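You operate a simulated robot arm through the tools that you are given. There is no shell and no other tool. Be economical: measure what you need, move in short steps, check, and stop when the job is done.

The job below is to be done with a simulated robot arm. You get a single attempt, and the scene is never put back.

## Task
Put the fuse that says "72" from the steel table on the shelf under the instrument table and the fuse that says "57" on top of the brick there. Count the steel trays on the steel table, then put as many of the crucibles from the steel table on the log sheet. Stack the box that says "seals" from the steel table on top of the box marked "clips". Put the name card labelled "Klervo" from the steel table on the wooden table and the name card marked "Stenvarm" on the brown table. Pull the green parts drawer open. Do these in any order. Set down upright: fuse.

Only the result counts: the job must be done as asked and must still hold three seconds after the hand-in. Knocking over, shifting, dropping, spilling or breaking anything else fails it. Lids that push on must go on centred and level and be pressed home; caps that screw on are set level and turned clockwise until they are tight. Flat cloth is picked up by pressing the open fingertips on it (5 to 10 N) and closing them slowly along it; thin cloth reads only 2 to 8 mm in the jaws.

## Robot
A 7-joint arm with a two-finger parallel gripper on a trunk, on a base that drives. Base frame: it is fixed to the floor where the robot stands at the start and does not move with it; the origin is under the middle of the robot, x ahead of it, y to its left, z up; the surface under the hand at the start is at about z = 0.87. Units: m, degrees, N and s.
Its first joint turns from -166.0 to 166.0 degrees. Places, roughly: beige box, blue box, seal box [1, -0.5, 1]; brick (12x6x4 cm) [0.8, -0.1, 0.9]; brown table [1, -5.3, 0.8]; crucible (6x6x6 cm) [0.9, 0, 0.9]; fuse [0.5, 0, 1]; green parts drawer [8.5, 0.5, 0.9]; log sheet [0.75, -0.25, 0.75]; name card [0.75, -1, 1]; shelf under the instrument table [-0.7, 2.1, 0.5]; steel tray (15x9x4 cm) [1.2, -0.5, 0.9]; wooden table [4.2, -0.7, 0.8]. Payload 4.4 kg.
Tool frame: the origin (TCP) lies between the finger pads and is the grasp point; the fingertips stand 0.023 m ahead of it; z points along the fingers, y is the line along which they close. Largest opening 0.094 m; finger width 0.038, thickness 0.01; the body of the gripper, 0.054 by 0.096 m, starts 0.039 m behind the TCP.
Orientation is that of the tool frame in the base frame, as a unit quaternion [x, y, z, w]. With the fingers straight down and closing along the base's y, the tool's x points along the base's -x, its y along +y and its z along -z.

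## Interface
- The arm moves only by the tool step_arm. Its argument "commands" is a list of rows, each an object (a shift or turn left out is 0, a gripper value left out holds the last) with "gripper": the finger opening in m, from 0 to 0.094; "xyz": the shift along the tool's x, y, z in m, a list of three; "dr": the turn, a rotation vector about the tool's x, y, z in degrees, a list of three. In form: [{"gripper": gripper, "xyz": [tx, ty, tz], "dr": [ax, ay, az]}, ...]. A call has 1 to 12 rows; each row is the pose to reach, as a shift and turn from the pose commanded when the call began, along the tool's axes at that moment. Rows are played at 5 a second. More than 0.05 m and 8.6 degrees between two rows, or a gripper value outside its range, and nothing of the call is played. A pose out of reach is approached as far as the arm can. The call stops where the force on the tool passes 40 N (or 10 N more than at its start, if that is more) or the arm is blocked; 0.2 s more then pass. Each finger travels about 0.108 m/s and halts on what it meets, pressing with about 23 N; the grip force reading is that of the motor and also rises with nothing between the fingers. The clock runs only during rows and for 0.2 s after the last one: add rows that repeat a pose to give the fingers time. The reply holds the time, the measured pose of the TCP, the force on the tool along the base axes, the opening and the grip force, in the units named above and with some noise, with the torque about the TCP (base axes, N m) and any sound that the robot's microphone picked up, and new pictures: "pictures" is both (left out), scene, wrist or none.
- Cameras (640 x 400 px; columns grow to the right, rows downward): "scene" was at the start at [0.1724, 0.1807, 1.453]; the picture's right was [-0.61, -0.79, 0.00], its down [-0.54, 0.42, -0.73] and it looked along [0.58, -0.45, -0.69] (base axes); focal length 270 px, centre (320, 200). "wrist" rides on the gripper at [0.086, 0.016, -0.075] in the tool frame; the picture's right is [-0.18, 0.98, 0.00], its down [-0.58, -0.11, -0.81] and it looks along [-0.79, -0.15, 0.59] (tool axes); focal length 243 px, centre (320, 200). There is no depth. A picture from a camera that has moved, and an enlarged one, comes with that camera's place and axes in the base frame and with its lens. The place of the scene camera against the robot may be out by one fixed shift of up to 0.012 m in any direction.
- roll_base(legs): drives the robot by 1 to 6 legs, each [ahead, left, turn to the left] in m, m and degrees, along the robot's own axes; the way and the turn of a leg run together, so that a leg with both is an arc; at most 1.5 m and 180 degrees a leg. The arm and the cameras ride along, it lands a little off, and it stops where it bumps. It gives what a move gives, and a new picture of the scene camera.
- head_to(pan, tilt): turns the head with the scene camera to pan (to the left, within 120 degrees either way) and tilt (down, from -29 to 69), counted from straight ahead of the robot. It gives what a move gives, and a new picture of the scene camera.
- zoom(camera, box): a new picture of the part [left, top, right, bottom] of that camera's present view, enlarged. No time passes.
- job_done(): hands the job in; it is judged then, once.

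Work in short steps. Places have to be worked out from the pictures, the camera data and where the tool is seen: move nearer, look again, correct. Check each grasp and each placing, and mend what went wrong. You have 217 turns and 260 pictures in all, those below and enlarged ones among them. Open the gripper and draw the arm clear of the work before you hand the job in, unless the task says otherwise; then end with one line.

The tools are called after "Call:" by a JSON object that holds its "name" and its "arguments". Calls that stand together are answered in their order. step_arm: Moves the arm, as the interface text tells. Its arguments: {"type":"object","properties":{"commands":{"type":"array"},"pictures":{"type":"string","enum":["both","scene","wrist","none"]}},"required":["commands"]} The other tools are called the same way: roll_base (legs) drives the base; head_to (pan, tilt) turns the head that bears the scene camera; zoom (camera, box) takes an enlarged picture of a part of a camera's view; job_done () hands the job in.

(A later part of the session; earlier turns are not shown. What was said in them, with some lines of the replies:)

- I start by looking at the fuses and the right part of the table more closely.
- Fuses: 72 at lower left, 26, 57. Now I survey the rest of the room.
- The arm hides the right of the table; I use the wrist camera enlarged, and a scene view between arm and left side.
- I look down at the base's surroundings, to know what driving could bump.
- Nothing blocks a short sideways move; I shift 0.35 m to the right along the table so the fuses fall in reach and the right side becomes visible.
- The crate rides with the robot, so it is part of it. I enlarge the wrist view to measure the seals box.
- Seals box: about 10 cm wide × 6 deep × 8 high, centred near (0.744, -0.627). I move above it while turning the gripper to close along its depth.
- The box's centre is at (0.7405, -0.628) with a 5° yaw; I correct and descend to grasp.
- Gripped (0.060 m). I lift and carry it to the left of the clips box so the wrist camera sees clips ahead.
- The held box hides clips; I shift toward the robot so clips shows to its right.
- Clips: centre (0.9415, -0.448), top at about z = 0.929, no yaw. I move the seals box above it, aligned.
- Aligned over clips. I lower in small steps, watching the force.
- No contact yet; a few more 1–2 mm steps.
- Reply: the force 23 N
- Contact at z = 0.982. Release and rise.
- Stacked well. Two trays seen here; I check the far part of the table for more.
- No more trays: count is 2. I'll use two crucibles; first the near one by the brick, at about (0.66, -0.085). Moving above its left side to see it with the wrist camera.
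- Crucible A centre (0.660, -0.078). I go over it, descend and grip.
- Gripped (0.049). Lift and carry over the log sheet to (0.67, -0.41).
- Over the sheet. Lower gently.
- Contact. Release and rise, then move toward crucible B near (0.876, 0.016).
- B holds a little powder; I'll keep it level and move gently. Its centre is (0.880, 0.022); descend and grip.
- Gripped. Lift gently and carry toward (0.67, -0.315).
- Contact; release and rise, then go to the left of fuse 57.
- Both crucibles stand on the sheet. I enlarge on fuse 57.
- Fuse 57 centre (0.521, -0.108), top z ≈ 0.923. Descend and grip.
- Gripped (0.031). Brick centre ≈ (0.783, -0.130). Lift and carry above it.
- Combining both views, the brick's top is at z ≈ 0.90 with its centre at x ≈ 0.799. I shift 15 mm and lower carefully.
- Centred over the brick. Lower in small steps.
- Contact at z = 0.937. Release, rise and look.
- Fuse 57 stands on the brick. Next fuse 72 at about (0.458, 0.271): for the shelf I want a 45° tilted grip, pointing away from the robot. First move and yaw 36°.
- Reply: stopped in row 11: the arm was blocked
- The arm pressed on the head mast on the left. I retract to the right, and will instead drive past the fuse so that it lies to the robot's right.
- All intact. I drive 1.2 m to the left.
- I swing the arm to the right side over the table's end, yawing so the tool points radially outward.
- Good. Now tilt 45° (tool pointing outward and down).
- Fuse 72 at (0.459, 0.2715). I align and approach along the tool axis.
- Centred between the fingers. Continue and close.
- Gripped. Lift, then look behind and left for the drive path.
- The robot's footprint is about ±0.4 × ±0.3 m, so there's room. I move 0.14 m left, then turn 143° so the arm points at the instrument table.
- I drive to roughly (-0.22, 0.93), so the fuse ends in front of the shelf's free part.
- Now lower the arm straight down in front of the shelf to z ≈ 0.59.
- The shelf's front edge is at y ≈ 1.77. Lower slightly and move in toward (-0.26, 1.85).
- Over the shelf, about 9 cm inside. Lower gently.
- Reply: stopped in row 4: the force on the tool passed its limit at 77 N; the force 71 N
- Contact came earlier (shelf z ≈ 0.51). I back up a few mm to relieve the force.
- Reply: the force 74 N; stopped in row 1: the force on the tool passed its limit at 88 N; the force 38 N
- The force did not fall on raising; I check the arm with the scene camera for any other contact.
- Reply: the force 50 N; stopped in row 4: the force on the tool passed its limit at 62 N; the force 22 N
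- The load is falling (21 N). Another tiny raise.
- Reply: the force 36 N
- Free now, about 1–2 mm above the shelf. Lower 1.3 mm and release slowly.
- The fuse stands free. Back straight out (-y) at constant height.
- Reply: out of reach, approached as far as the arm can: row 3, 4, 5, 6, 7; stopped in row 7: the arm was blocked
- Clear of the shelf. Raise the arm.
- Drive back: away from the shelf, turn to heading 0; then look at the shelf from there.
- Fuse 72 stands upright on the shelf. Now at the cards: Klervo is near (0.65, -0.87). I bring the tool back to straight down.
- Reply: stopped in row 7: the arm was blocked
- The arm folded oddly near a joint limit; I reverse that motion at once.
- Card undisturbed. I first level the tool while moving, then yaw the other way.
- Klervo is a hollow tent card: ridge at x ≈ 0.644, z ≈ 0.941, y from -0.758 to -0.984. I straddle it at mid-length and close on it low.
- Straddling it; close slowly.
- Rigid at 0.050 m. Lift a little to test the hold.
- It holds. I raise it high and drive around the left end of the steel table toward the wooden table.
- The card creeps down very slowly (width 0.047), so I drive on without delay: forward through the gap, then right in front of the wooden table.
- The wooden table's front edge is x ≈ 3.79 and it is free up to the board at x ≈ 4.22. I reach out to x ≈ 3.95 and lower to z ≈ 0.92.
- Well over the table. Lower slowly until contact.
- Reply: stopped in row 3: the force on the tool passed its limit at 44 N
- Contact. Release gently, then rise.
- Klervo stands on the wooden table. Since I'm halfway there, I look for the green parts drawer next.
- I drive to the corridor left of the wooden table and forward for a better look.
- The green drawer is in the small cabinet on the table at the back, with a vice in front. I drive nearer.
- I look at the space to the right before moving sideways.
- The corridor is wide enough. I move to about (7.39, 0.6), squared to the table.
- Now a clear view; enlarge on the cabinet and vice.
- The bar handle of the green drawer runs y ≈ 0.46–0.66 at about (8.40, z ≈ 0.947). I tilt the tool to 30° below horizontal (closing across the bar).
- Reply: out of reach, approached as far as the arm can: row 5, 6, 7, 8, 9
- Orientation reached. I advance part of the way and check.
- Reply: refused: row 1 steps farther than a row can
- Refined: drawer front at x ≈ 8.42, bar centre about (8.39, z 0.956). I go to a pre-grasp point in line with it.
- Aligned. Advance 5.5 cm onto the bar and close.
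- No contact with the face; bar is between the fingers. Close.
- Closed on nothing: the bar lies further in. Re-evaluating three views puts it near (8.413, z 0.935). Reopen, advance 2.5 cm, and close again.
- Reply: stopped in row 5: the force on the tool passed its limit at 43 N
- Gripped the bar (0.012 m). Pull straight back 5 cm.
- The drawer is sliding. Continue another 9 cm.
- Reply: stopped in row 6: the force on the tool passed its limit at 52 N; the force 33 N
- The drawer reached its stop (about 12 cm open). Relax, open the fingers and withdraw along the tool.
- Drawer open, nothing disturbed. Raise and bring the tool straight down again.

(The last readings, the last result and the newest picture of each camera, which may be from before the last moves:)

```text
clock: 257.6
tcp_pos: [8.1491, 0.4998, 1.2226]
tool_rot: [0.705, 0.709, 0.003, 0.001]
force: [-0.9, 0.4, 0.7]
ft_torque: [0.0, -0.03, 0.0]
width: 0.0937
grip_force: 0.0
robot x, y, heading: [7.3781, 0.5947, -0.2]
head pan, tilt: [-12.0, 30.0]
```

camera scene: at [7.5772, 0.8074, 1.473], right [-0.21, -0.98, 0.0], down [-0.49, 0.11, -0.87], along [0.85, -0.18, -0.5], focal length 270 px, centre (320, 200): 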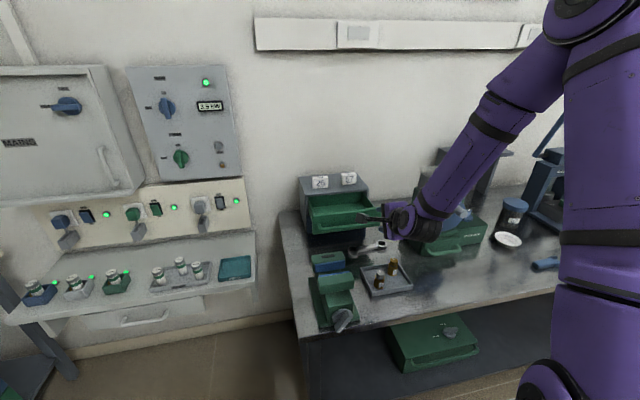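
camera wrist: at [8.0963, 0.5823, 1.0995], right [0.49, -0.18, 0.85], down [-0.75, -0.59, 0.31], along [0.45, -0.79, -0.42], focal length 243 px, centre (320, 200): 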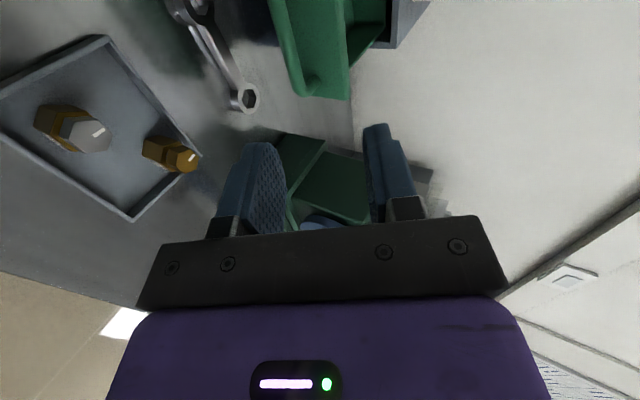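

Retract the arm and drive back out of the corridor.

Call:
{"name": "step_arm", "arguments": {"commands": [{"xyz": [0, -0.04, 0]}, {"xyz": [0, -0.08, 0]}, {"xyz": [0, -0.12, 0]}, {"xyz": [0, -0.16, 0]}], "pictures": "none"}}

Call:
{"name": "roll_base", "arguments": {"legs": [[0, 0.5, 0.2], [-1.4, 0, 0], [-1.45, 0, 0]]}}

```text
clock: 258.6
tcp_pos: [7.9886, 0.4961, 1.2208]
tool_rot: [0.704, 0.71, 0.0, 0.0]
force: [0.1, 0.5, -0.1]
ft_torque: [-0.01, 0.03, 0.03]
width: 0.0941
grip_force: 0.1
robot x, y, heading: [7.38, 0.5941, -0.4]
head pan, tilt: [-12.0, 30.0]
```

```text
clock: 275.0
tcp_pos: [5.139, 1.0354, 1.2226]
tool_rot: [0.709, 0.705, 0.0, 0.001]
force: [-0.2, 0.1, 0.4]
ft_torque: [0.01, 0.01, -0.01]
width: 0.0941
grip_force: 0.1
robot x, y, heading: [4.5293, 1.143, -1.0]
head pan, tilt: [-12.0, 30.0]
camera scene: at [4.7309, 1.3517, 1.4731], right [-0.22, -0.97, 0.0], down [-0.49, 0.11, -0.87], along [0.84, -0.19, -0.5], focal length 270 px, centre (320, 200)
```

scene: 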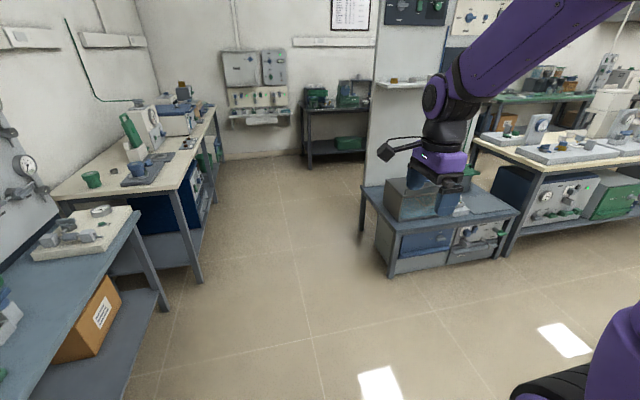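

Call:
{"name": "roll_base", "arguments": {"legs": [[-1.4, -0.05, 1], [-0.4, -0.5, 0], [0, 0, 90], [0, 0, 90]]}}

Call:
{"name": "head_to", "arguments": {"pan": 0, "tilt": 30}}

Call:
{"name": "head_to", "arguments": {"pan": 60, "tilt": 30}}

```text
clock: 292.8
tcp_pos: [2.126, 0.7075, 1.2214]
tool_rot: [0.71, -0.704, -0.001, 0.001]
force: [0.0, -0.4, 0.6]
ft_torque: [0.02, 0.02, 0.01]
width: 0.094
grip_force: 0.2
robot x, y, heading: [2.7317, 0.606, 179.8]
head pan, tilt: [-12.0, 30.0]
camera scene: at [2.5518, 0.3902, 1.4731], right [0.21, 0.98, 0.0], down [0.49, -0.11, -0.87], along [-0.85, 0.18, -0.5], focal length 270 px, centre (320, 200)
```

scene: 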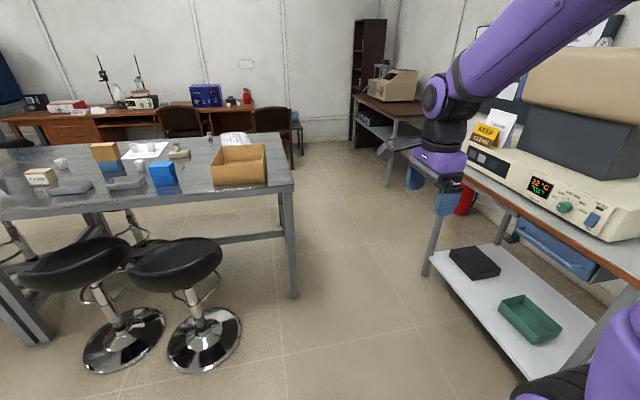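

```text
clock: 293.5
tcp_pos: [2.126, 0.7075, 1.2219]
tool_rot: [0.71, -0.704, 0.0, 0.0]
force: [0.4, 0.5, 0.3]
ft_torque: [0.01, 0.0, -0.02]
width: 0.094
grip_force: 0.1
robot x, y, heading: [2.7349, 0.6112, 179.8]
head pan, tilt: [0.0, 30.0]
camera scene: at [2.5498, 0.3715, 1.4731], right [0.0, 1.0, 0.0], down [0.5, 0.0, -0.87], along [-0.87, 0.0, -0.5], focal length 270 px, centre (320, 200)
```

scene: 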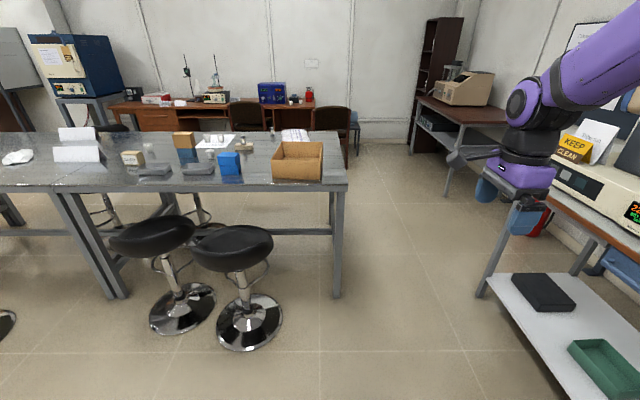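

```text
clock: 294.8
tcp_pos: [2.1265, 0.708, 1.2229]
tool_rot: [0.71, -0.704, -0.002, 0.001]
force: [-0.1, 0.7, -0.2]
ft_torque: [0.02, -0.02, 0.01]
width: 0.0942
grip_force: 0.0
robot x, y, heading: [2.7303, 0.6092, 179.9]
head pan, tilt: [60.0, 30.0]
camera scene: at [2.5947, 0.2931, 1.4731], right [-0.86, 0.5, 0.0], down [0.25, 0.43, -0.87], along [-0.44, -0.75, -0.5], focal length 270 px, centre (320, 200)
```

scene: 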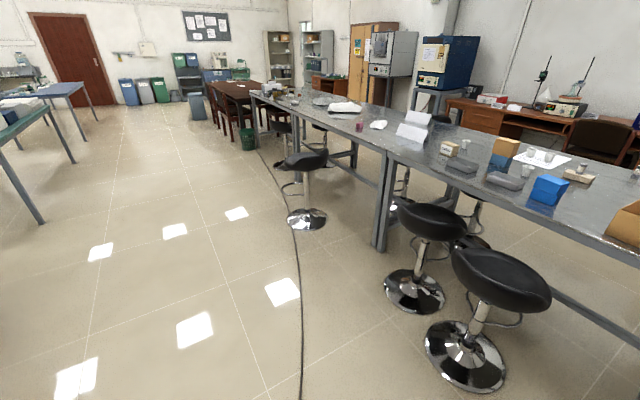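

Still exactly two trays. Stenvarm can be reached from this side, between the stools (at y ≈ -0.51 and -1.67). I drive to y ≈ -1.07 and approach partway.

Call:
{"name": "roll_base", "arguments": {"legs": [[0, 0.85, 0.2], [0, 0.84, 0], [0.45, 0, 0]]}}

Call:
{"name": "head_to", "arguments": {"pan": -10, "tilt": 48}}

Call:
{"name": "head_to", "arguments": {"pan": 40, "tilt": 48}}

```text
clock: 305.7
tcp_pos: [1.6746, -0.9944, 1.2214]
tool_rot: [0.717, -0.697, -0.003, 0.002]
force: [-0.2, -0.3, -0.3]
ft_torque: [0.01, -0.02, 0.01]
width: 0.0939
grip_force: 0.1
robot x, y, heading: [2.2824, -1.0796, -178.9]
head pan, tilt: [60.0, 30.0]
camera scene: at [2.1509, -1.4001, 1.4731], right [-0.87, 0.49, 0.0], down [0.24, 0.44, -0.87], along [-0.42, -0.76, -0.5], focal length 270 px, centre (320, 200)
```

scene: 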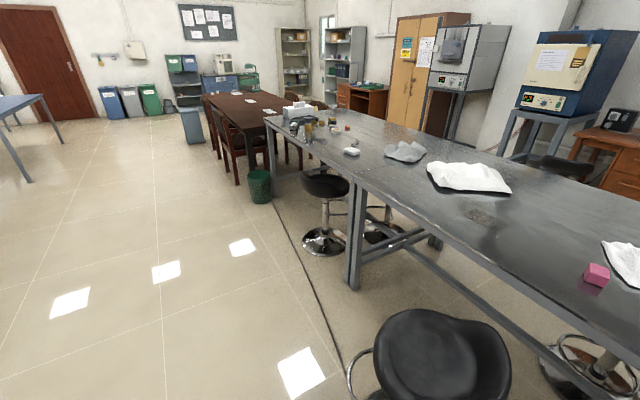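

```text
clock: 307.1
tcp_pos: [1.674, -0.9938, 1.221]
tool_rot: [0.717, -0.697, -0.001, 0.002]
force: [0.4, 0.2, 1.0]
ft_torque: [0.02, 0.02, -0.01]
width: 0.0939
grip_force: 0.1
robot x, y, heading: [2.2856, -1.0813, -179.2]
head pan, tilt: [-10.0, 48.0]
camera scene: at [2.117, -1.3087, 1.4463], right [0.16, 0.99, 0.0], down [0.73, -0.12, -0.67], along [-0.66, 0.1, -0.74], focal length 270 px, centre (320, 200)
```

scene: 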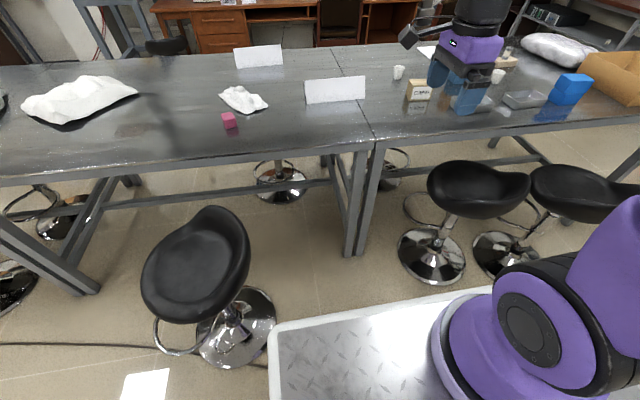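

```text
clock: 308.3
tcp_pos: [1.6737, -0.9933, 1.2228]
tool_rot: [0.717, -0.697, -0.001, 0.001]
force: [0.3, 0.3, -0.6]
ft_torque: [0.0, -0.01, -0.03]
width: 0.0941
grip_force: 0.1
robot x, y, heading: [2.285, -1.0814, -179.1]
head pan, tilt: [40.0, 48.0]
camera scene: at [2.1353, -1.3727, 1.4463], right [-0.66, 0.76, 0.0], down [0.56, 0.49, -0.67], along [-0.51, -0.44, -0.74], focal length 270 px, centre (320, 200)
```

scene: 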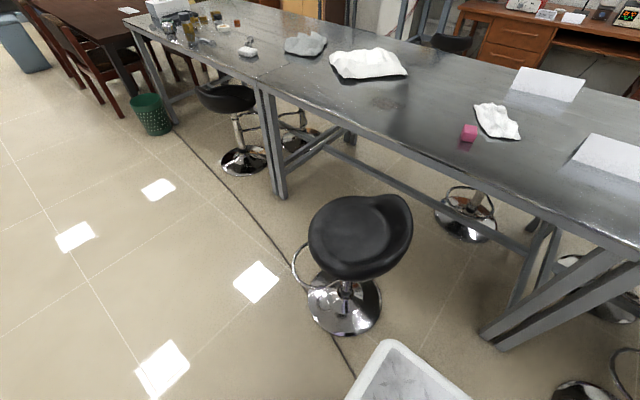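

There is room: stool edges at y ≈ -0.79 and -1.47. I creep ahead 0.34 m to x ≈ 1.94, keeping y ≈ -1.08.

Call:
{"name": "roll_base", "arguments": {"legs": [[0.345, 0, -0.9]]}}

Call:
{"name": "head_to", "arguments": {"pan": -15, "tilt": 45}}

```text
clock: 310.5
tcp_pos: [1.3372, -0.9824, 1.2231]
tool_rot: [0.709, -0.705, -0.001, 0.0]
force: [0.2, -0.1, -0.5]
ft_torque: [-0.04, -0.02, 0.03]
width: 0.094
grip_force: 0.0
robot x, y, heading: [1.9461, -1.0858, 179.7]
head pan, tilt: [40.0, 48.0]
camera scene: at [1.7898, -1.3713, 1.4463], right [-0.64, 0.77, 0.0], down [0.57, 0.47, -0.67], along [-0.51, -0.43, -0.74], focal length 270 px, centre (320, 200)
```

scene: 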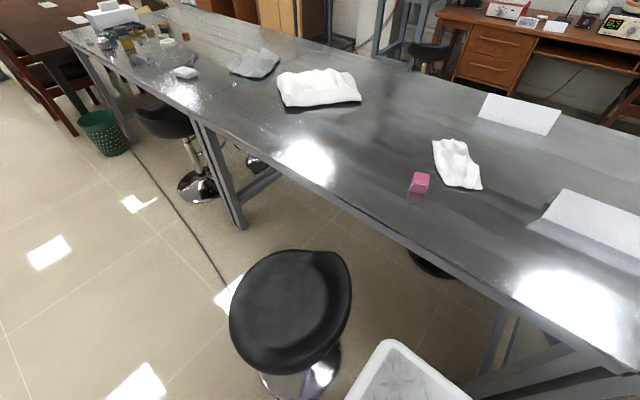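

```text
clock: 311.8
tcp_pos: [1.3372, -0.9834, 1.2215]
tool_rot: [0.71, -0.705, -0.002, 0.001]
force: [0.6, -0.7, 0.0]
ft_torque: [-0.01, -0.01, 0.02]
width: 0.0938
grip_force: 0.0
robot x, y, heading: [1.9434, -1.0849, 179.8]
head pan, tilt: [-15.0, 45.0]
camera scene: at [1.772, -1.2996, 1.4505], right [0.26, 0.96, 0.0], down [0.68, -0.19, -0.71], along [-0.68, 0.19, -0.71], focal length 270 px, centre (320, 200)
```

scene: 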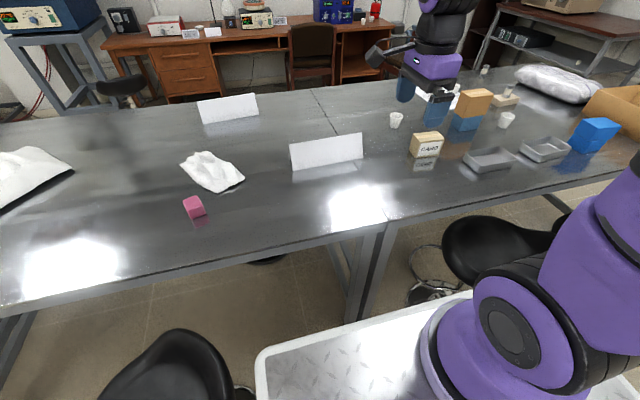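

Now I place the wrist at the -y end of the Stenvarm card to see it.

Call:
{"name": "step_arm", "arguments": {"commands": [{"xyz": [0.03, 0.03, 0.008]}, {"xyz": [0.06, 0.06, 0.016]}, {"xyz": [0.09, 0.09, 0.024]}, {"xyz": [0.12, 0.12, 0.032]}, {"xyz": [0.15, 0.15, 0.04]}, {"xyz": [0.18, 0.18, 0.048]}, {"xyz": [0.21, 0.21, 0.056]}, {"xyz": [0.24, 0.24, 0.064]}, {"xyz": [0.27, 0.267, 0.07]}], "pictures": "both"}}

Call:
{"name": "zoom", "arguments": {"camera": "wrist", "box": [230, 20, 430, 220]}}

```text
clock: 313.8
tcp_pos: [1.072, -1.2528, 1.1539]
tool_rot: [0.709, -0.705, -0.001, 0.002]
force: [1.5, 1.0, 1.0]
ft_torque: [-0.01, 0.02, -0.01]
width: 0.0939
grip_force: 0.1
robot x, y, heading: [1.9454, -1.082, 179.6]
head pan, tilt: [-15.0, 45.0]
camera scene: at [1.7723, -1.299, 1.4506], right [0.26, 0.96, 0.0], down [0.68, -0.19, -0.71], along [-0.68, 0.19, -0.71], focal length 270 px, centre (320, 200)
camera wrist: at [1.0577, -1.3389, 1.2299], right [-0.98, 0.18, 0.0], down [0.11, 0.58, 0.81], along [0.14, 0.79, -0.59], focal length 243 px, centre (320, 200)
```

scene: 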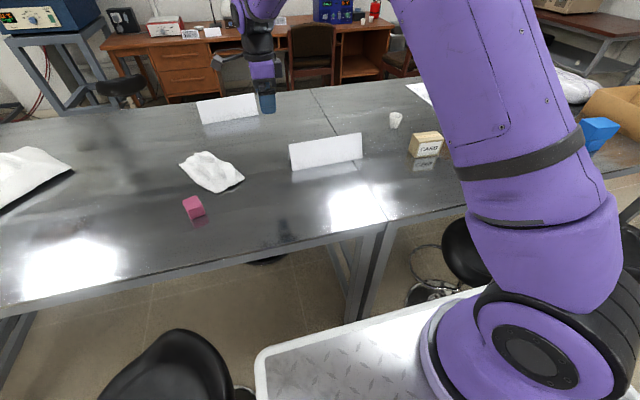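
wrist: 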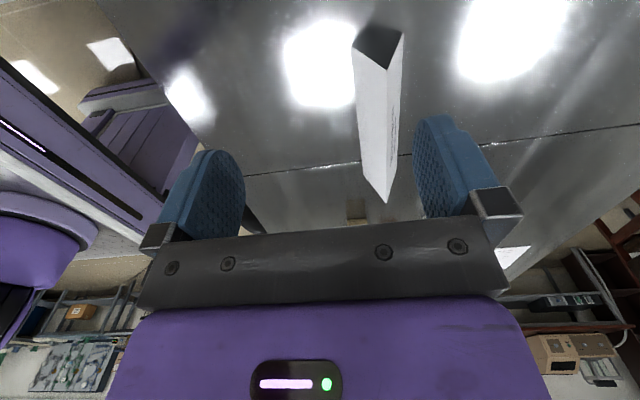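

```text
2.00 times, centred on (330, 120) of wrist
camera zoom: at [1.0577, -1.3389, 1.2299], right [-0.98, 0.18, 0.0], down [0.11, 0.58, 0.81], along [0.14, 0.79, -0.59], focal length 485 px, centre (300, 360)
```

zoom: 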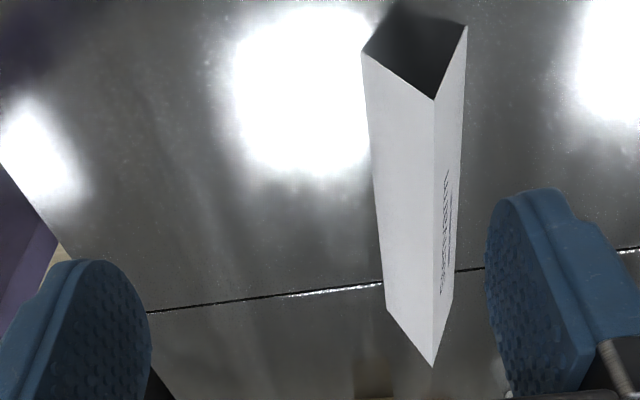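

Stenvarm: ridge near x = 1.003, y from -1.195 to -0.93. Straddle it at its centre.

Call:
{"name": "step_arm", "arguments": {"commands": [{"xyz": [-0.04, 0.015, 0]}, {"xyz": [-0.08, 0.03, 0.01]}, {"xyz": [-0.12, 0.045, 0.02]}, {"xyz": [-0.16, 0.06, 0.03]}, {"xyz": [-0.188, 0.069, 0.06]}, {"xyz": [-0.188, 0.069, 0.1]}, {"xyz": [-0.188, 0.069, 0.14]}, {"xyz": [-0.188, 0.069, 0.18]}, {"xyz": [-0.188, 0.069, 0.215]}, {"xyz": [-0.188, 0.069, 0.246]}, {"xyz": [-0.188, 0.069, 0.246]}], "pictures": "wrist"}}

```text
clock: 316.2
tcp_pos: [1.0, -1.0686, 0.9099]
tool_rot: [0.709, -0.705, -0.002, 0.002]
force: [0.3, 0.5, 17.2]
ft_torque: [0.45, -0.08, 0.04]
width: 0.0939
grip_force: 0.1
robot x, y, heading: [1.9439, -1.0831, 179.7]
head pan, tilt: [-15.0, 45.0]
camera wrist: at [0.9849, -1.1555, 0.9851], right [-0.98, 0.18, 0.01], down [0.11, 0.58, 0.81], along [0.14, 0.79, -0.59], focal length 243 px, centre (320, 200)
```

wrist: 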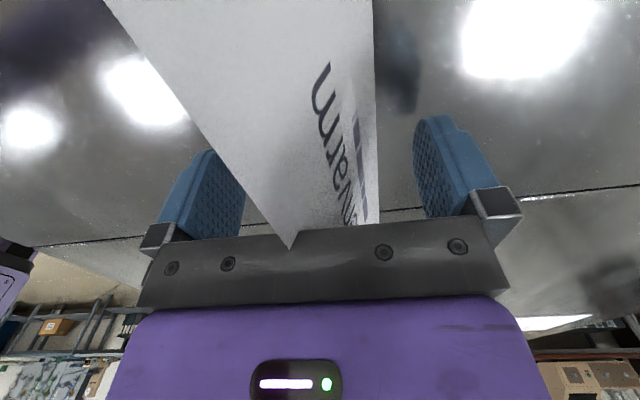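

The palm touches the ridge; raise 6 mm, then close slowly.

Call:
{"name": "step_arm", "arguments": {"commands": [{"xyz": [0, 0, -0.006]}, {"gripper": 0.08, "xyz": [0, 0, -0.006]}, {"gripper": 0.068, "xyz": [0, 0, -0.006]}, {"gripper": 0.056, "xyz": [0, 0, -0.006]}, {"gripper": 0.045, "xyz": [0, 0, -0.006]}, {"gripper": 0.035, "xyz": [0, 0, -0.006]}, {"gripper": 0.02, "xyz": [0, 0, -0.006]}, {"gripper": 0.01, "xyz": [0, 0, -0.006]}, {"xyz": [0, 0, -0.006]}], "pictures": "wrist"}}

```text
clock: 318.2
tcp_pos: [0.9998, -1.0688, 0.9147]
tool_rot: [0.71, -0.704, -0.001, 0.001]
force: [1.1, -0.1, 4.2]
ft_torque: [0.13, -0.04, 0.06]
width: 0.0504
grip_force: 23.1
robot x, y, heading: [1.9455, -1.0848, 179.7]
head pan, tilt: [-15.0, 45.0]
camera wrist: at [0.9849, -1.155, 0.9901], right [-0.98, 0.18, 0.0], down [0.11, 0.58, 0.81], along [0.14, 0.79, -0.59], focal length 243 px, centre (320, 200)
```

wrist: 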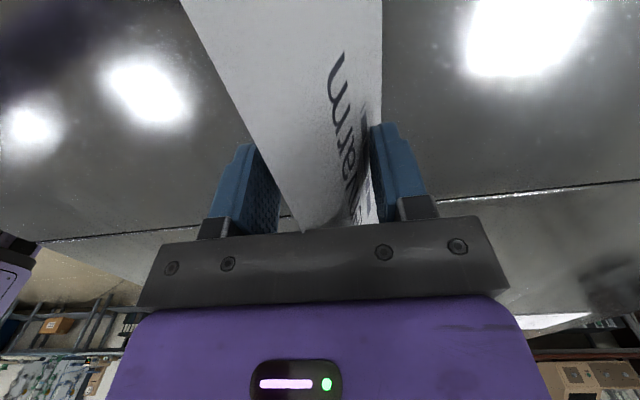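

Closed at 0.050. Lift gently and check.

Call:
{"name": "step_arm", "arguments": {"commands": [{"xyz": [0, 0, -0.005]}, {"xyz": [0, 0, -0.012]}, {"xyz": [0, 0, -0.025]}, {"xyz": [0, 0, -0.05]}, {"xyz": [0, 0, -0.08]}, {"xyz": [0, 0, -0.12]}, {"xyz": [0, 0, -0.16]}, {"xyz": [0, 0, -0.2]}, {"xyz": [0, 0, -0.24]}, {"xyz": [0, 0, -0.24]}], "pictures": "wrist"}}

```text
clock: 320.4
tcp_pos: [1.0022, -1.0653, 1.1548]
tool_rot: [0.71, -0.705, -0.001, 0.001]
force: [-0.4, -0.9, -0.3]
ft_torque: [0.0, 0.01, -0.02]
width: 0.0493
grip_force: 22.5
robot x, y, heading: [1.9458, -1.0815, 179.6]
head pan, tilt: [-15.0, 45.0]
camera wrist: at [0.9861, -1.1517, 1.2302], right [-0.98, 0.18, 0.0], down [0.11, 0.58, 0.81], along [0.14, 0.79, -0.59], focal length 243 px, centre (320, 200)
```

wrist: 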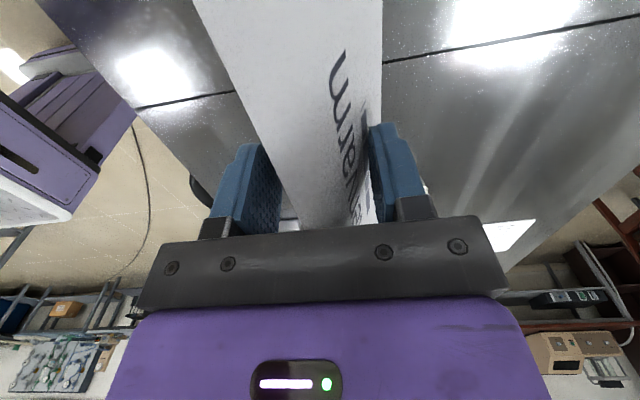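

Held. Back out between the stools and drive toward the brown table.

Call:
{"name": "roll_base", "arguments": {"legs": [[-0.5, 0, 0.3], [0, 1.45, 0], [0, 1.3, 0]]}}

Call:
{"name": "head_to", "arguments": {"pan": 45, "tilt": 35}}

```text
clock: 336.5
tcp_pos: [1.4577, -3.8445, 1.1531]
tool_rot: [-0.702, 0.712, 0.002, 0.0]
force: [0.8, 0.5, -0.5]
ft_torque: [0.0, 0.0, -0.01]
width: 0.0457
grip_force: 23.0
robot x, y, heading: [2.3992, -3.8784, 178.4]
head pan, tilt: [-15.0, 45.0]
camera scene: at [2.224, -4.0937, 1.4505], right [0.28, 0.96, 0.0], down [0.68, -0.2, -0.71], along [-0.68, 0.2, -0.71], focal length 270 px, centre (320, 200)
```

scene: 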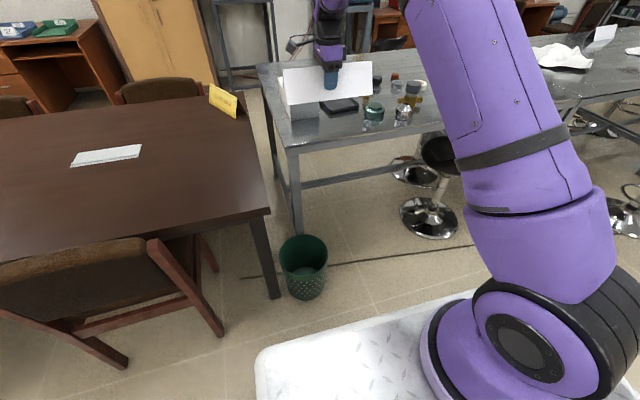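

```text
clock: 337.8
tcp_pos: [1.4573, -3.8446, 1.1532]
tool_rot: [-0.703, 0.712, 0.0, 0.0]
force: [0.2, 0.0, -1.0]
ft_torque: [0.0, -0.01, 0.01]
width: 0.0452
grip_force: 23.2
robot x, y, heading: [2.4006, -3.8814, 178.6]
head pan, tilt: [45.0, 35.0]
camera scene: at [2.2382, -4.1773, 1.4653], right [-0.69, 0.72, 0.0], down [0.42, 0.4, -0.82], along [-0.59, -0.56, -0.57], focal length 270 px, centre (320, 200)
```

scene: 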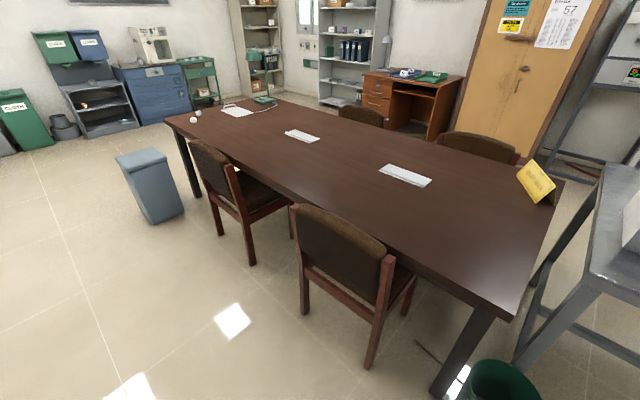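

Free spot on the brown table's near corner: centre about (1.38, -4.28). I drive 0.40 m left and 0.08 m ahead.

Call:
{"name": "roll_base", "arguments": {"legs": [[0.08, 0.41, 1.4]]}}

Call:
{"name": "head_to", "arguments": {"pan": 5, "tilt": 45}}

```text
clock: 340.4
tcp_pos: [1.3697, -4.2726, 1.1548]
tool_rot: [0.709, -0.705, 0.0, 0.001]
force: [-0.4, -0.8, -0.1]
ft_torque: [-0.01, -0.03, -0.01]
width: 0.0449
grip_force: 23.5
robot x, y, heading: [2.3172, -4.2881, 179.5]
head pan, tilt: [45.0, 35.0]
camera scene: at [2.1563, -4.5915, 1.4653], right [-0.7, 0.71, 0.0], down [0.41, 0.4, -0.82], along [-0.58, -0.58, -0.57], focal length 270 px, centre (320, 200)
```

scene: 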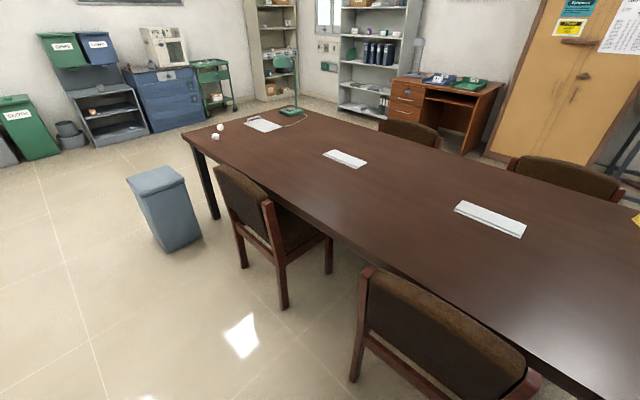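

```text
clock: 341.4
tcp_pos: [1.3706, -4.2716, 1.1534]
tool_rot: [0.709, -0.705, 0.0, 0.0]
force: [-0.4, 0.4, -0.1]
ft_torque: [-0.05, 0.02, 0.01]
width: 0.0448
grip_force: 23.3
robot x, y, heading: [2.3151, -4.2928, 179.8]
head pan, tilt: [5.0, 45.0]
camera scene: at [2.1379, -4.5362, 1.4505], right [-0.08, 1.0, 0.0], down [0.7, 0.06, -0.71], along [-0.7, -0.06, -0.71], focal length 270 px, centre (320, 200)
```

scene: 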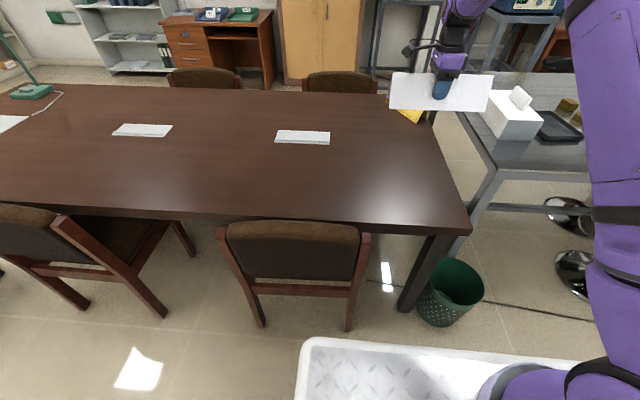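

Shift 6 cm further onto the table and lower to z ≈ 0.92.

Call:
{"name": "step_arm", "arguments": {"commands": [{"xyz": [0.03, 0, 0]}, {"xyz": [0.06, 0, 0.02]}, {"xyz": [0.06, 0, 0.06]}, {"xyz": [0.06, 0, 0.1]}, {"xyz": [0.06, 0, 0.14]}, {"xyz": [0.06, 0, 0.18]}, {"xyz": [0.06, 0, 0.22]}, {"xyz": [0.06, 0, 0.233]}, {"xyz": [0.06, 0, 0.233]}], "pictures": "both"}}

```text
clock: 343.4
tcp_pos: [1.3695, -4.3332, 0.9201]
tool_rot: [0.709, -0.706, -0.001, 0.001]
force: [-0.4, -0.8, 1.0]
ft_torque: [0.03, 0.0, 0.02]
width: 0.0441
grip_force: 22.7
robot x, y, heading: [2.3189, -4.2923, 179.7]
head pan, tilt: [5.0, 45.0]
camera scene: at [2.138, -4.5361, 1.4505], right [-0.08, 1.0, 0.0], down [0.7, 0.06, -0.71], along [-0.7, -0.06, -0.71], focal length 270 px, centre (320, 200)
camera wrist: at [1.3536, -4.4191, 0.9971], right [-0.98, 0.18, 0.0], down [0.11, 0.58, 0.81], along [0.14, 0.79, -0.59], focal length 243 px, centre (320, 200)
```

scene: 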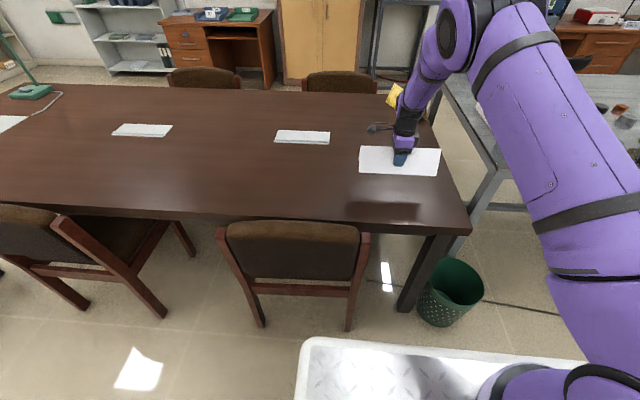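
wrist: 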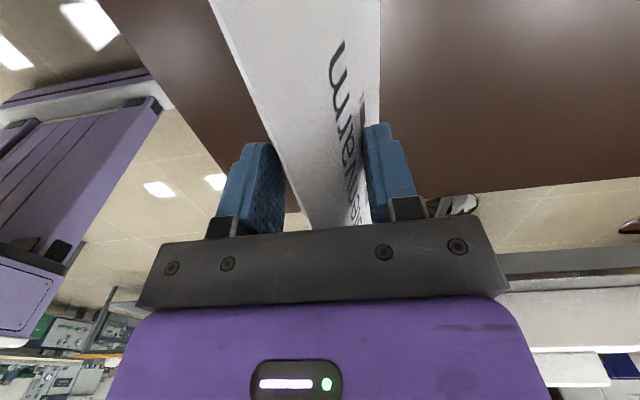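

Lower gradually to contact.

Call:
{"name": "step_arm", "arguments": {"commands": [{"xyz": [0, 0, 0.012]}, {"xyz": [0, 0, 0.024]}, {"xyz": [0, 0, 0.034]}, {"xyz": [0, 0, 0.042]}, {"xyz": [0, 0, 0.05]}, {"xyz": [0, 0, 0.056]}, {"xyz": [0, 0, 0.06]}, {"xyz": [0, 0, 0.063]}, {"xyz": [0, 0, 0.066]}, {"xyz": [0, 0, 0.069]}, {"xyz": [0, 0, 0.072]}, {"xyz": [0, 0, 0.072]}], "pictures": "none"}}

```text
clock: 346.0
tcp_pos: [1.37, -4.3335, 0.8489]
tool_rot: [0.709, -0.705, -0.001, 0.001]
force: [0.3, 0.5, 0.0]
ft_torque: [0.0, 0.03, 0.0]
width: 0.0439
grip_force: 23.1
robot x, y, heading: [2.3144, -4.2909, 179.6]
head pan, tilt: [5.0, 45.0]
```

Call:
{"name": "step_arm", "arguments": {"commands": [{"xyz": [0, 0, 0.003]}, {"xyz": [0, 0, 0.006]}, {"xyz": [0, 0, 0.008]}, {"xyz": [0, 0, 0.01]}, {"xyz": [0, 0, 0.012]}, {"xyz": [0, 0, 0.014]}, {"xyz": [0, 0, 0.016]}, {"xyz": [0, 0, 0.018]}, {"xyz": [0, 0, 0.02]}, {"xyz": [0, 0, 0.022]}], "pictures": "wrist"}}

```text
clock: 348.2
tcp_pos: [1.3691, -4.3325, 0.8258]
tool_rot: [0.709, -0.705, 0.0, 0.0]
force: [0.7, 0.0, 0.1]
ft_torque: [-0.01, 0.02, -0.01]
width: 0.0431
grip_force: 23.0
robot x, y, heading: [2.3119, -4.29, 179.7]
head pan, tilt: [5.0, 45.0]
camera wrist: at [1.3548, -4.4192, 0.9019], right [-0.98, 0.18, 0.0], down [0.11, 0.58, 0.81], along [0.14, 0.79, -0.59], focal length 243 px, centre (320, 200)
```

wrist: 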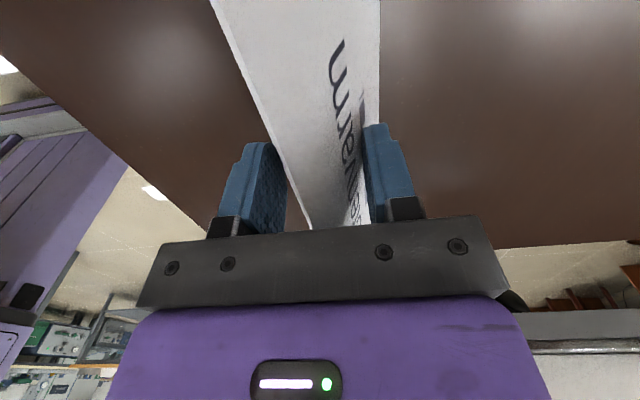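

Call:
{"name": "step_arm", "arguments": {"commands": [{"xyz": [0, 0, 0.002]}, {"xyz": [0, 0, 0.004]}, {"xyz": [0, 0, 0.006]}, {"xyz": [0, 0, 0.008]}, {"xyz": [0, 0, 0.01]}, {"xyz": [0, 0, 0.012]}, {"xyz": [0, 0, 0.014]}, {"xyz": [0, 0, 0.016]}, {"xyz": [0, 0, 0.018]}, {"xyz": [0, 0, 0.02]}], "pictures": "none"}}

```text
clock: 350.3
tcp_pos: [1.368, -4.3319, 0.8121]
tool_rot: [0.709, -0.705, -0.002, 0.004]
force: [6.7, 0.7, 15.7]
ft_torque: [0.06, -0.27, -0.01]
width: 0.0421
grip_force: 22.8
robot x, y, heading: [2.3117, -4.2955, 179.7]
head pan, tilt: [5.0, 45.0]
stopped in row 10: the force on the tool passed its limit at 43 N (the readings are from after the stop); the commanded pose is now the measured one
```

Contact. Release and rise.

Call:
{"name": "step_arm", "arguments": {"commands": [{"gripper": 0.046, "xyz": [0, 0, 0]}, {"gripper": 0.055, "xyz": [0, 0, 0]}, {"gripper": 0.075, "xyz": [0, 0, 0]}, {"gripper": 0.094, "xyz": [0, 0, 0]}, {"xyz": [0, 0, -0.005]}, {"xyz": [0, 0, -0.04]}, {"xyz": [0, 0, -0.08]}, {"xyz": [0, 0, -0.12]}, {"xyz": [0, 0, -0.16]}, {"xyz": [0, 0, -0.2]}, {"xyz": [0, 0, -0.24]}, {"xyz": [0, 0, -0.28]}], "pictures": "scene"}}

Call:
{"name": "zoom", "arguments": {"camera": "scene", "box": [320, 110, 480, 230]}}

Call:
{"name": "zoom", "arguments": {"camera": "wrist", "box": [160, 0, 480, 200]}}

```text
clock: 352.9
tcp_pos: [1.3708, -4.3336, 1.0907]
tool_rot: [0.709, -0.705, -0.002, 0.001]
force: [-0.3, -0.7, -0.9]
ft_torque: [0.01, -0.02, 0.04]
width: 0.094
grip_force: 0.1
robot x, y, heading: [2.3124, -4.2888, 179.9]
head pan, tilt: [5.0, 45.0]
camera scene: at [2.1375, -4.5362, 1.4504], right [-0.08, 1.0, 0.0], down [0.71, 0.06, -0.71], along [-0.7, -0.06, -0.71], focal length 270 px, centre (320, 200)
```

scene: 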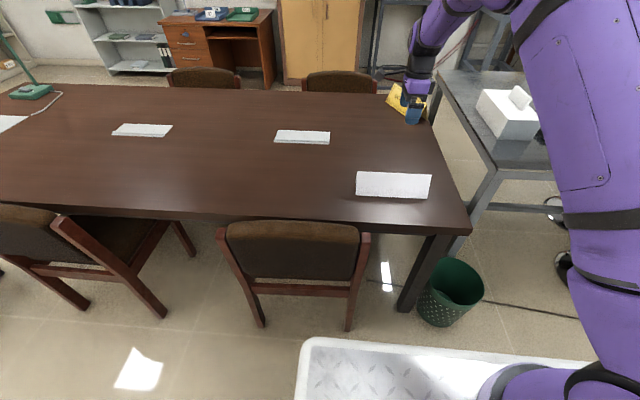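

```text
3.33 times, centred on (400, 170) of scene
camera zoom: at [2.1375, -4.5362, 1.4504], right [-0.08, 1.0, 0.0], down [0.71, 0.06, -0.71], along [-0.7, -0.06, -0.71], focal length 898 px, centre (53, 300)
```

zoom: 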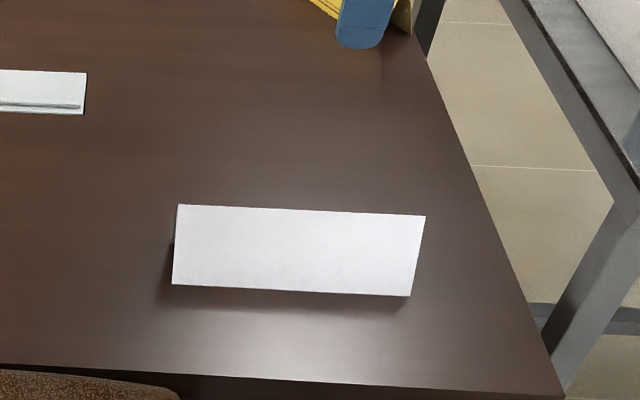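

```text
2.00 times, centred on (320, 100) of wrist
camera zoom: at [1.3555, -4.4209, 1.1668], right [-0.98, 0.18, 0.01], down [0.11, 0.58, 0.81], along [0.14, 0.79, -0.59], focal length 485 px, centre (320, 400)
```

zoom: 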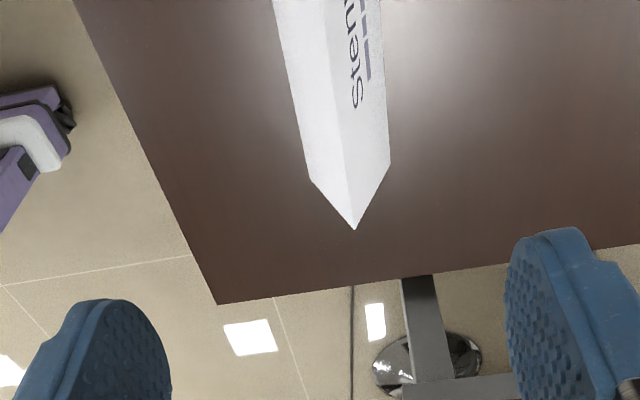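

Stenvarm stands on the brown table. One last check of the dark item on the steel table's far end, which might be a tray.

Call:
{"name": "head_to", "arguments": {"pan": -25, "tilt": 35}}

Call:
{"name": "zoom", "arguments": {"camera": "scene", "box": [180, 60, 400, 200]}}

```text
clock: 353.8
tcp_pos: [1.371, -4.3344, 1.0904]
tool_rot: [0.708, -0.706, -0.002, 0.004]
force: [-0.2, 1.0, 0.6]
ft_torque: [0.01, 0.0, 0.04]
width: 0.094
grip_force: 0.0
robot x, y, heading: [2.3163, -4.2915, 179.7]
head pan, tilt: [-25.0, 35.0]
camera scene: at [2.1394, -4.4919, 1.4652], right [0.43, 0.9, 0.0], down [0.52, -0.25, -0.82], along [-0.74, 0.35, -0.57], focal length 270 px, centre (320, 200)
```

scene: 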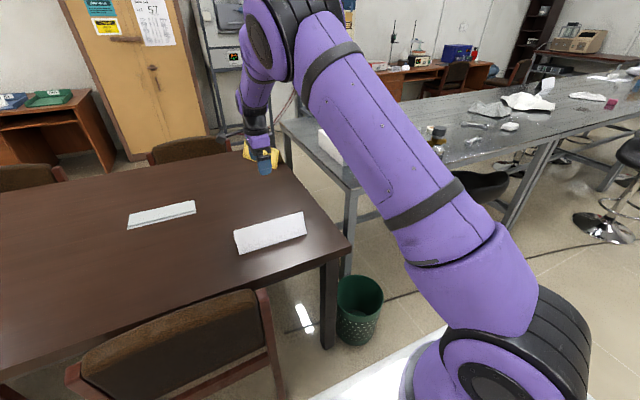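

```text
2.86 times, centred on (290, 130) of scene
camera zoom: at [2.1394, -4.4919, 1.4652], right [0.43, 0.9, 0.0], down [0.52, -0.25, -0.82], along [-0.74, 0.35, -0.57], focal length 770 px, centre (406, 400)
```

zoom: 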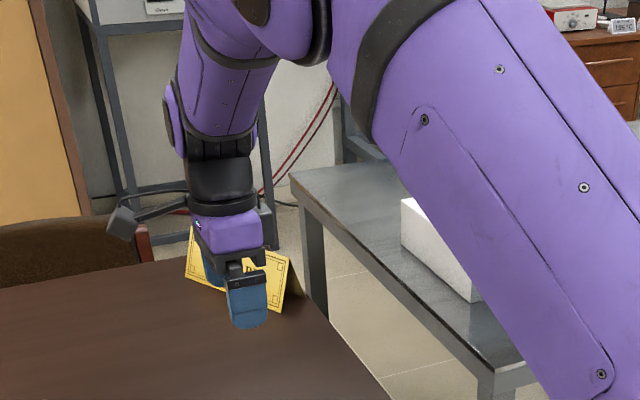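

Call:
{"name": "roll_base", "arguments": {"legs": [[-0.4, -0.9, 0]]}}

Call:
{"name": "head_to", "arguments": {"pan": 15, "tilt": 28}}

Call:
{"name": "zoom", "arguments": {"camera": "scene", "box": [160, 80, 480, 260]}}

```text
clock: 359.0
tcp_pos: [1.7856, -3.4083, 1.0906]
tool_rot: [-0.705, 0.709, 0.001, -0.004]
force: [0.2, -0.5, 0.3]
ft_torque: [0.02, -0.02, 0.02]
width: 0.094
grip_force: 0.1
robot x, y, heading: [2.7274, -3.375, 179.3]
head pan, tilt: [-25.0, 35.0]
camera scene: at [2.5519, -3.5734, 1.4653], right [0.44, 0.9, 0.0], down [0.52, -0.25, -0.82], along [-0.74, 0.36, -0.57], focal length 270 px, centre (320, 200)
```

scene: 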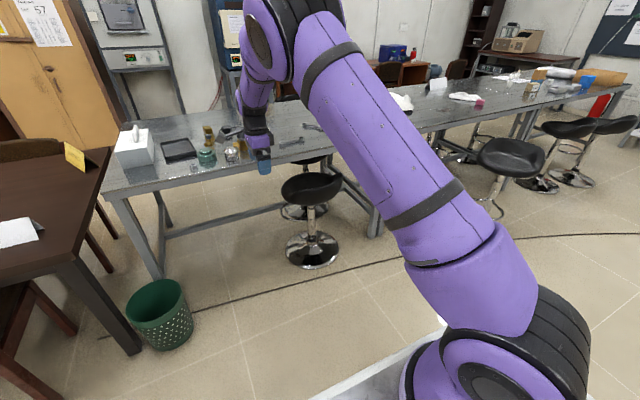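

```text
clock: 360.1
tcp_pos: [1.7841, -3.4081, 1.0911]
tool_rot: [-0.705, 0.709, 0.002, -0.003]
force: [0.6, 0.4, 0.8]
ft_torque: [0.02, -0.01, 0.01]
width: 0.094
grip_force: 0.1
robot x, y, heading: [2.7266, -3.3724, 178.9]
head pan, tilt: [15.0, 28.0]
camera scene: at [2.5426, -3.634, 1.4762], right [-0.24, 0.97, 0.0], down [0.46, 0.11, -0.88], along [-0.86, -0.21, -0.47], focal length 270 px, centre (320, 200)
```

scene: 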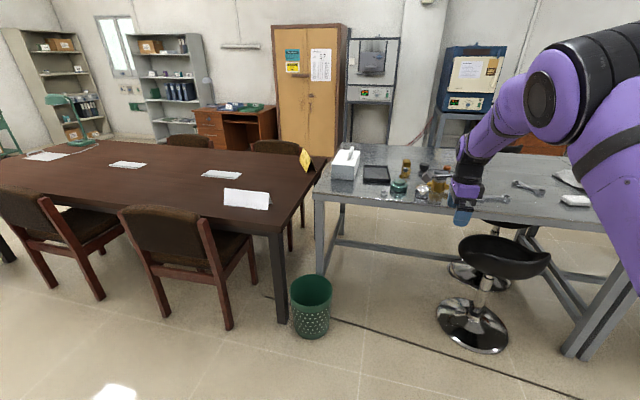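

```text
2.00 times, centred on (320, 170) of scene
camera zoom: at [2.5426, -3.634, 1.4762], right [-0.24, 0.97, 0.0], down [0.46, 0.11, -0.88], along [-0.86, -0.21, -0.47], focal length 539 px, centre (320, 260)
```

zoom: 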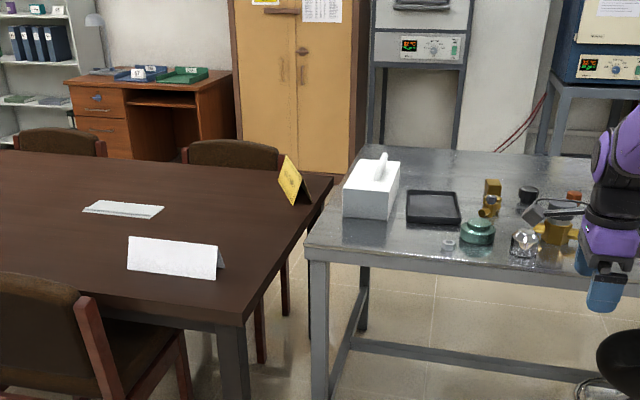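

The dark item is a flat black mat, not a steel tray, so the count stays at two. Everything is placed, the gripper is open and the arm is clear; I hand in.

Call:
{"name": "job_done", "arguments": {}}

```text
The job is handed in.
```

All the tasks were carried out and the job is handed in. I counted two steel trays, so I put two crucibles on the log sheet. I took "the brick there" to mean the brick on the steel table, where fuse 57 now stands.
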